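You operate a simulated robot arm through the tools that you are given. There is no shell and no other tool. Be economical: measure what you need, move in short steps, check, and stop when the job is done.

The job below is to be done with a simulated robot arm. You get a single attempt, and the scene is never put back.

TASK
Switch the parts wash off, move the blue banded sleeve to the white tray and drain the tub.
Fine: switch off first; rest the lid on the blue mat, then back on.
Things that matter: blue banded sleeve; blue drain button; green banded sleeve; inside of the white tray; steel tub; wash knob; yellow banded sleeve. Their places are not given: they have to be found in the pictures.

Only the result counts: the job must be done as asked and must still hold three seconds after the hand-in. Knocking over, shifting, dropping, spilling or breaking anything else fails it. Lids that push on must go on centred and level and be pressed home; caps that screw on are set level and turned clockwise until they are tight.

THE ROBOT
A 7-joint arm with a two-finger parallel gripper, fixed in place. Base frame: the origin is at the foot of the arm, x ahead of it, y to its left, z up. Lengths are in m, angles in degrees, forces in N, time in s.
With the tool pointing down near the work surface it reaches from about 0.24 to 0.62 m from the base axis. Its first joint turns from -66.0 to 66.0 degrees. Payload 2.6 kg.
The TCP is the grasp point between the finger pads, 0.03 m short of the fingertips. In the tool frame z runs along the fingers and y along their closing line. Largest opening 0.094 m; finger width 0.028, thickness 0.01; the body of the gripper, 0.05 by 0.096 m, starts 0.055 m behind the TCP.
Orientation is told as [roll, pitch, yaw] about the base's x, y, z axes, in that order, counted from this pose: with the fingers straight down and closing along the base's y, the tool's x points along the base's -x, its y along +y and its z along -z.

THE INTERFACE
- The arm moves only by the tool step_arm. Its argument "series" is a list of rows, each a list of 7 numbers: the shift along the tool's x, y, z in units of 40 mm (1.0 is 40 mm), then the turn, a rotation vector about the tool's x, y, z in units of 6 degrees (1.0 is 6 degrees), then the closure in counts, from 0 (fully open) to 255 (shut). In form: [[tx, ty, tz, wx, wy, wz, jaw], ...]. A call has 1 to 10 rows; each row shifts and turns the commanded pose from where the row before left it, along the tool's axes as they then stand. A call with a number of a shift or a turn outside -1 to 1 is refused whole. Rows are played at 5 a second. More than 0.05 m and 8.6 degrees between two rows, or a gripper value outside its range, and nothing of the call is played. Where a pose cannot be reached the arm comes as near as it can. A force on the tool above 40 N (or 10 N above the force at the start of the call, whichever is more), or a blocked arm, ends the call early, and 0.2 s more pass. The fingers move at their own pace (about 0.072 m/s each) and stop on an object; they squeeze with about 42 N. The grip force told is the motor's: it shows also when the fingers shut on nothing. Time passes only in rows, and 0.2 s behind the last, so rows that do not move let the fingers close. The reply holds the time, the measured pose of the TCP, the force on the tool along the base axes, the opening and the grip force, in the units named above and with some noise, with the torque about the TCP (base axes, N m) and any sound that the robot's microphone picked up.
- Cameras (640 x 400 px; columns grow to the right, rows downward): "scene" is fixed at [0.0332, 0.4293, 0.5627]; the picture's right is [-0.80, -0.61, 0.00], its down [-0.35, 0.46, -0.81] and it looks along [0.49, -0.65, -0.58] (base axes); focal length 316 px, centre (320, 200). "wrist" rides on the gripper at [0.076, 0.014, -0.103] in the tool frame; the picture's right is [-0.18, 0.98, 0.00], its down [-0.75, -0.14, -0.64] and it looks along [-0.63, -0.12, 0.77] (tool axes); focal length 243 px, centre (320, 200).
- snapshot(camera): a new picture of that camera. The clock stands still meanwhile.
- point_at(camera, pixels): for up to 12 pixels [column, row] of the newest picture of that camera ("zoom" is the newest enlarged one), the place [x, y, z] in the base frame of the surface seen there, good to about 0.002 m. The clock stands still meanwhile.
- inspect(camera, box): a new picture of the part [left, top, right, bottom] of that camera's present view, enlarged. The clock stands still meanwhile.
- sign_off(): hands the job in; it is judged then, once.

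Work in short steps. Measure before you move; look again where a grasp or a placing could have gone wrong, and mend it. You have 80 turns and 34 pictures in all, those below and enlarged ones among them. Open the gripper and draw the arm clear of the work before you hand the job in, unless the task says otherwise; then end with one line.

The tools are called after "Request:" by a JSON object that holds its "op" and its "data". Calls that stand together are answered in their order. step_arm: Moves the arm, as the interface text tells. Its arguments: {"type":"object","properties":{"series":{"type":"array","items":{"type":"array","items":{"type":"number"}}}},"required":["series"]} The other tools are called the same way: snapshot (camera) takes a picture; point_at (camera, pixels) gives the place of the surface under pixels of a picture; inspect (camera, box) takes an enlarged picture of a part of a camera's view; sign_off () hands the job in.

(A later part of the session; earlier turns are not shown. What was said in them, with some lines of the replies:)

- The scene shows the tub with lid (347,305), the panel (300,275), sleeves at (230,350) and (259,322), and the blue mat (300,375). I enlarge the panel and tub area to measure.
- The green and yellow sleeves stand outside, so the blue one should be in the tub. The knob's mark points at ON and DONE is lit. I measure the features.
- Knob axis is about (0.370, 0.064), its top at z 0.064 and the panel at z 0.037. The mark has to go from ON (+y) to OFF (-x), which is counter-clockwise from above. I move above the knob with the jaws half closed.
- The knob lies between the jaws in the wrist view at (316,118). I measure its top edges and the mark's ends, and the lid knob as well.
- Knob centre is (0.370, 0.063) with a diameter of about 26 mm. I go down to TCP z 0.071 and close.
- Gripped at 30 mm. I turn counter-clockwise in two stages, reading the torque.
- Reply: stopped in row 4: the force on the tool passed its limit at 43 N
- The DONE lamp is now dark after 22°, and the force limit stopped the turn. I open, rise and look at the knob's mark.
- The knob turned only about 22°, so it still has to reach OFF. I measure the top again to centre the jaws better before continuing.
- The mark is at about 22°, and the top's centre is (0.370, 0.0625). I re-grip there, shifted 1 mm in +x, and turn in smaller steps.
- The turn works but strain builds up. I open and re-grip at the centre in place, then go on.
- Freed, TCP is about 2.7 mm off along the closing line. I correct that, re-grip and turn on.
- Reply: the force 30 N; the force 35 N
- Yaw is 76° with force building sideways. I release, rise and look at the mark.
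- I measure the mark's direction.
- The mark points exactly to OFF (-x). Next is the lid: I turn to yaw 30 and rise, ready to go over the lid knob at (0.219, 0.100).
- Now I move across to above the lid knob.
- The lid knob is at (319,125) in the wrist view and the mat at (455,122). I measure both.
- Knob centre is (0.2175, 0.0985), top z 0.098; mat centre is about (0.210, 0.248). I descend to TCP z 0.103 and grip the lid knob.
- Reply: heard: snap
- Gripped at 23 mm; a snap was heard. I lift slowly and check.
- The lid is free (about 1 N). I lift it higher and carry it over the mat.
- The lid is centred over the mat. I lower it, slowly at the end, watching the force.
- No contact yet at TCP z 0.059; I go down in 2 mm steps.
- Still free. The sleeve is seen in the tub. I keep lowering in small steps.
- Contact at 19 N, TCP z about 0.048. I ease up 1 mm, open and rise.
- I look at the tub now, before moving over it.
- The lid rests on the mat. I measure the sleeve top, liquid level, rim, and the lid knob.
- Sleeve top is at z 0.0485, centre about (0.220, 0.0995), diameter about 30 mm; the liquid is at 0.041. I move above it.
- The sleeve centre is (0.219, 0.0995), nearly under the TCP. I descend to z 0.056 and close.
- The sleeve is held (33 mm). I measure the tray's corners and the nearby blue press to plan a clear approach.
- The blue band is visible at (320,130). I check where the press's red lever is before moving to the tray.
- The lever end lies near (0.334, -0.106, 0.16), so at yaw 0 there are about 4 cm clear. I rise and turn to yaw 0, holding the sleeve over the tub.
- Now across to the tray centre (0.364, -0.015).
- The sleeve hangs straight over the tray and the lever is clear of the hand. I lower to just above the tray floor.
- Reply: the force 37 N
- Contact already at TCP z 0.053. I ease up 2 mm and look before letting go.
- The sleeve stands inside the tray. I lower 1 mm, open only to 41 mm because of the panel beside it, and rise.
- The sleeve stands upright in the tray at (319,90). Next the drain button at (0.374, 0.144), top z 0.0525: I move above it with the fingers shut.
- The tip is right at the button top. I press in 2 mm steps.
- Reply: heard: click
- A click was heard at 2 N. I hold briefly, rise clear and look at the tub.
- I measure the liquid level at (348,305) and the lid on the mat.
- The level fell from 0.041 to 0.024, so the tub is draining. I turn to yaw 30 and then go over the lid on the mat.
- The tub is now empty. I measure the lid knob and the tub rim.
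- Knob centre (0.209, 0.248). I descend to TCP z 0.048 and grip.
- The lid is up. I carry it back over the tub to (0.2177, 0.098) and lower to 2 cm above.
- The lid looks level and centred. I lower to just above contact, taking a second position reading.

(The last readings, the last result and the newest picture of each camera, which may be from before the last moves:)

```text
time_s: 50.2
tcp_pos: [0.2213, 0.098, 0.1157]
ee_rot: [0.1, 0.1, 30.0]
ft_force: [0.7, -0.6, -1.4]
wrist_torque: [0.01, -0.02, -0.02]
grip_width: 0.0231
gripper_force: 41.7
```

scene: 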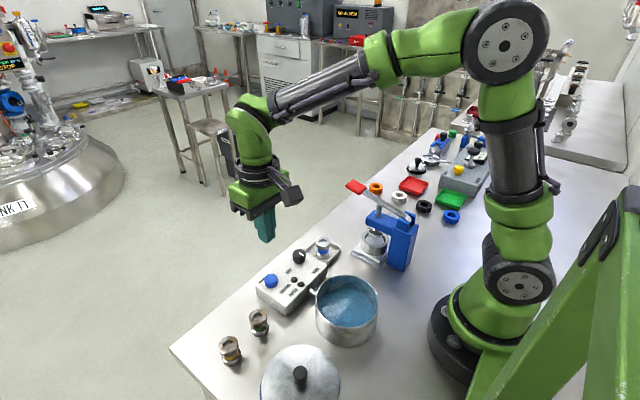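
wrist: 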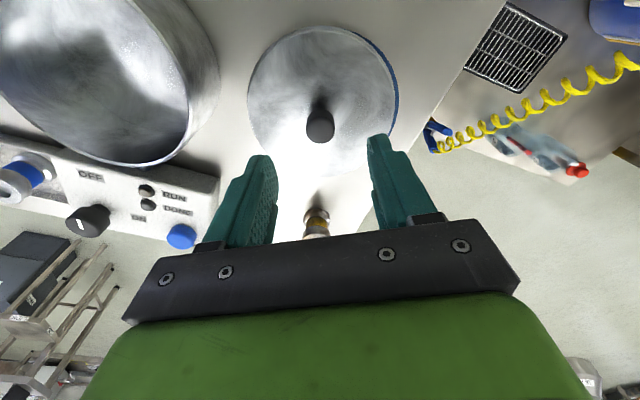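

Mean reading is (0.2207, 0.098), about 3 mm too far in x against the original (0.2177, 0.098). I correct that and read again.

Request:
{"op": "step_arm", "data": {"series": [[0.07, 0.04, 0, 0, 0, 0, 255], [0, 0, 0, 0, 0, 0, 255]]}}

Request:
{"op": "step_arm", "data": {"series": [[0, 0, 0, 0, 0, 0, 255]]}}

Request:
{"op": "step_arm", "data": {"series": [[0, 0, 0.1, 0, 0, 0, 255]]}}

```text
time_s: 50.8
tcp_pos: [0.2171, 0.0978, 0.115]
ee_rot: [0.1, 0.1, 30.0]
ft_force: [-0.7, 0.6, -1.3]
wrist_torque: [-0.03, 0.0, 0.02]
grip_width: 0.0231
gripper_force: 42.3
```

```text
time_s: 51.2
tcp_pos: [0.2169, 0.0967, 0.1149]
ee_rot: [0.1, 0.0, 30.0]
ft_force: [-0.4, -0.1, -1.5]
wrist_torque: [0.0, 0.03, -0.01]
grip_width: 0.0229
gripper_force: 41.9
```

```text
time_s: 51.6
tcp_pos: [0.2173, 0.0983, 0.1112]
ee_rot: [0.2, 0.0, 30.1]
ft_force: [-0.5, 0.6, -0.7]
wrist_torque: [0.01, -0.01, -0.02]
grip_width: 0.0229
gripper_force: 42.1
```

Now it is at (0.2171, 0.0978), matching the original. I lower in small steps to press the lid home.

Request:
{"op": "step_arm", "data": {"series": [[0, 0, 0.06, 0, 0, 0, 255], [0, 0, 0.06, 0, 0, 0, 255], [0, 0, 0.05, 0, 0, 0, 255], [0, 0, 0.04, 0, 0, 0, 255], [0, 0, 0, 0, 0, 0, 255]]}}

```text
time_s: 52.6
tcp_pos: [0.2181, 0.0986, 0.1043]
ee_rot: [0.2, 0.0, 29.8]
ft_force: [0.3, 0.4, -0.9]
wrist_torque: [0.0, -0.02, 0.02]
grip_width: 0.0227
gripper_force: 42.2
stopped in row 5: the force on the tool passed its limit at 50 N (the readings are from after the stop); the commanded pose is now the measured one
```

It is back at the original height 0.104 after a 50 N push. I press once more gently to make sure it is home.

Request:
{"op": "step_arm", "data": {"series": [[0, 0, 0.03, 0, 0, 0, 255], [0, 0, 0.03, 0, 0, 0, 255], [0, 0, 0, 0, 0, 0, 255]]}}

Request:
{"op": "inspect", "data": {"camera": "scene", "box": [290, 260, 400, 350]}}

```text
time_s: 53.1
tcp_pos: [0.2177, 0.0979, 0.1031]
ee_rot: [0.2, 0.1, 29.8]
ft_force: [-1.2, -0.3, 1.6]
wrist_torque: [-0.03, -0.09, 0.02]
grip_width: 0.0229
gripper_force: 41.5
stopped in row 2: the force on the tool passed its limit at 48 N (the readings are from after the stop); the commanded pose is now the measured one
```

```text
4.44 times, centred on (345, 305) of scene
```

zoom: 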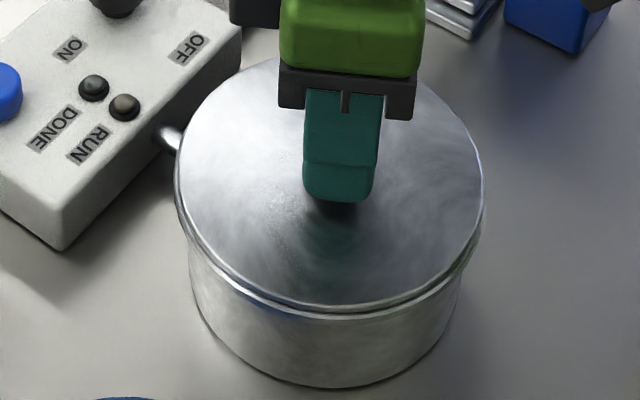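

The lid sits just as at the start: level, no gap. I open, rise and withdraw.

Request:
{"op": "step_arm", "data": {"series": [[0, 0, 0, 0, 0, 0, 110], [0, 0, 0, 0, 0, 0, 110], [0, 0, 0, 0, 0, 0, 110], [0, 0, -0.6, 0, 0, 0, 110], [0, 0, -1, 0, 0, 0, 60], [0, 0, -1, 0, 0, 0, 0], [0, 0, -1, 0, 0, 0, 0], [-0.8, 0.5, -0.3, 0, 0, 0, 0], [-0.8, 0.5, -0.3, 0, 0, 0, 0], [-0.8, 0.5, 0, 0, 0, 0, 0]]}}

Request:
{"op": "snapshot", "data": {"camera": "scene"}}

```text
time_s: 55.3
tcp_pos: [0.272, 0.1999, 0.2713]
ee_rot: [0.2, 0.1, 29.9]
ft_force: [0.3, 0.5, 0.0]
wrist_torque: [-0.02, 0.03, -0.01]
grip_width: 0.0939
gripper_force: 0.0
heard: snap
```

```text
3 pictures are left
```

scene: 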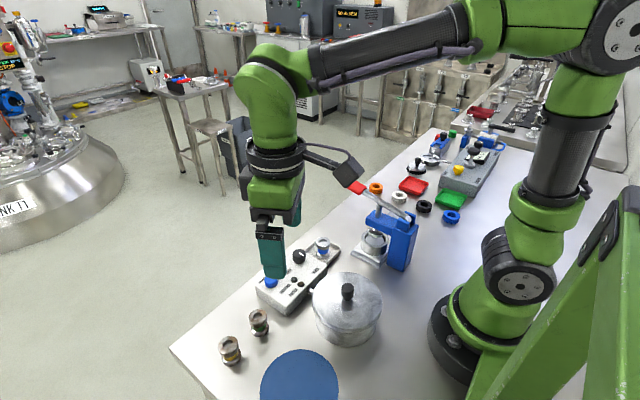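

A snap came on release. I check that the lid is level and at its first height (rim z about 0.067), and look at the sleeve.

Request:
{"op": "inspect", "data": {"camera": "scene", "box": [290, 230, 400, 350]}}

Request:
{"op": "point_at", "data": {"camera": "scene", "pixels": [[348, 288], [348, 294], [381, 306], [345, 327], [345, 274], [325, 310]]}}

```text
3.33 times, centred on (345, 290) of scene
```

zoom: 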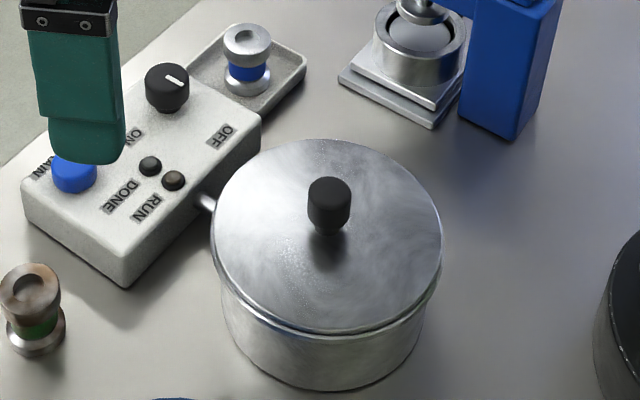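

```text
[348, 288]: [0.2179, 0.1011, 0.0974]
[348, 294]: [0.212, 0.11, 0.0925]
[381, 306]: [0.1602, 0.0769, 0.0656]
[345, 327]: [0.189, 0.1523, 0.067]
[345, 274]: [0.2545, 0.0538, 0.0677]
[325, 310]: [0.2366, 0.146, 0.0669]
```

The knob is at OFF, the blue sleeve stands in the tray, the tub is drained and the lid's points match the first ones within 2 mm. The arm is open and well above everything, so I hand in.

Request:
{"op": "sign_off", "data": {}}

```text
The job is handed in.
```

The parts wash is off, the blue banded sleeve is standing in the white tray, the tub is drained, and the lid is back on level and pressed down.
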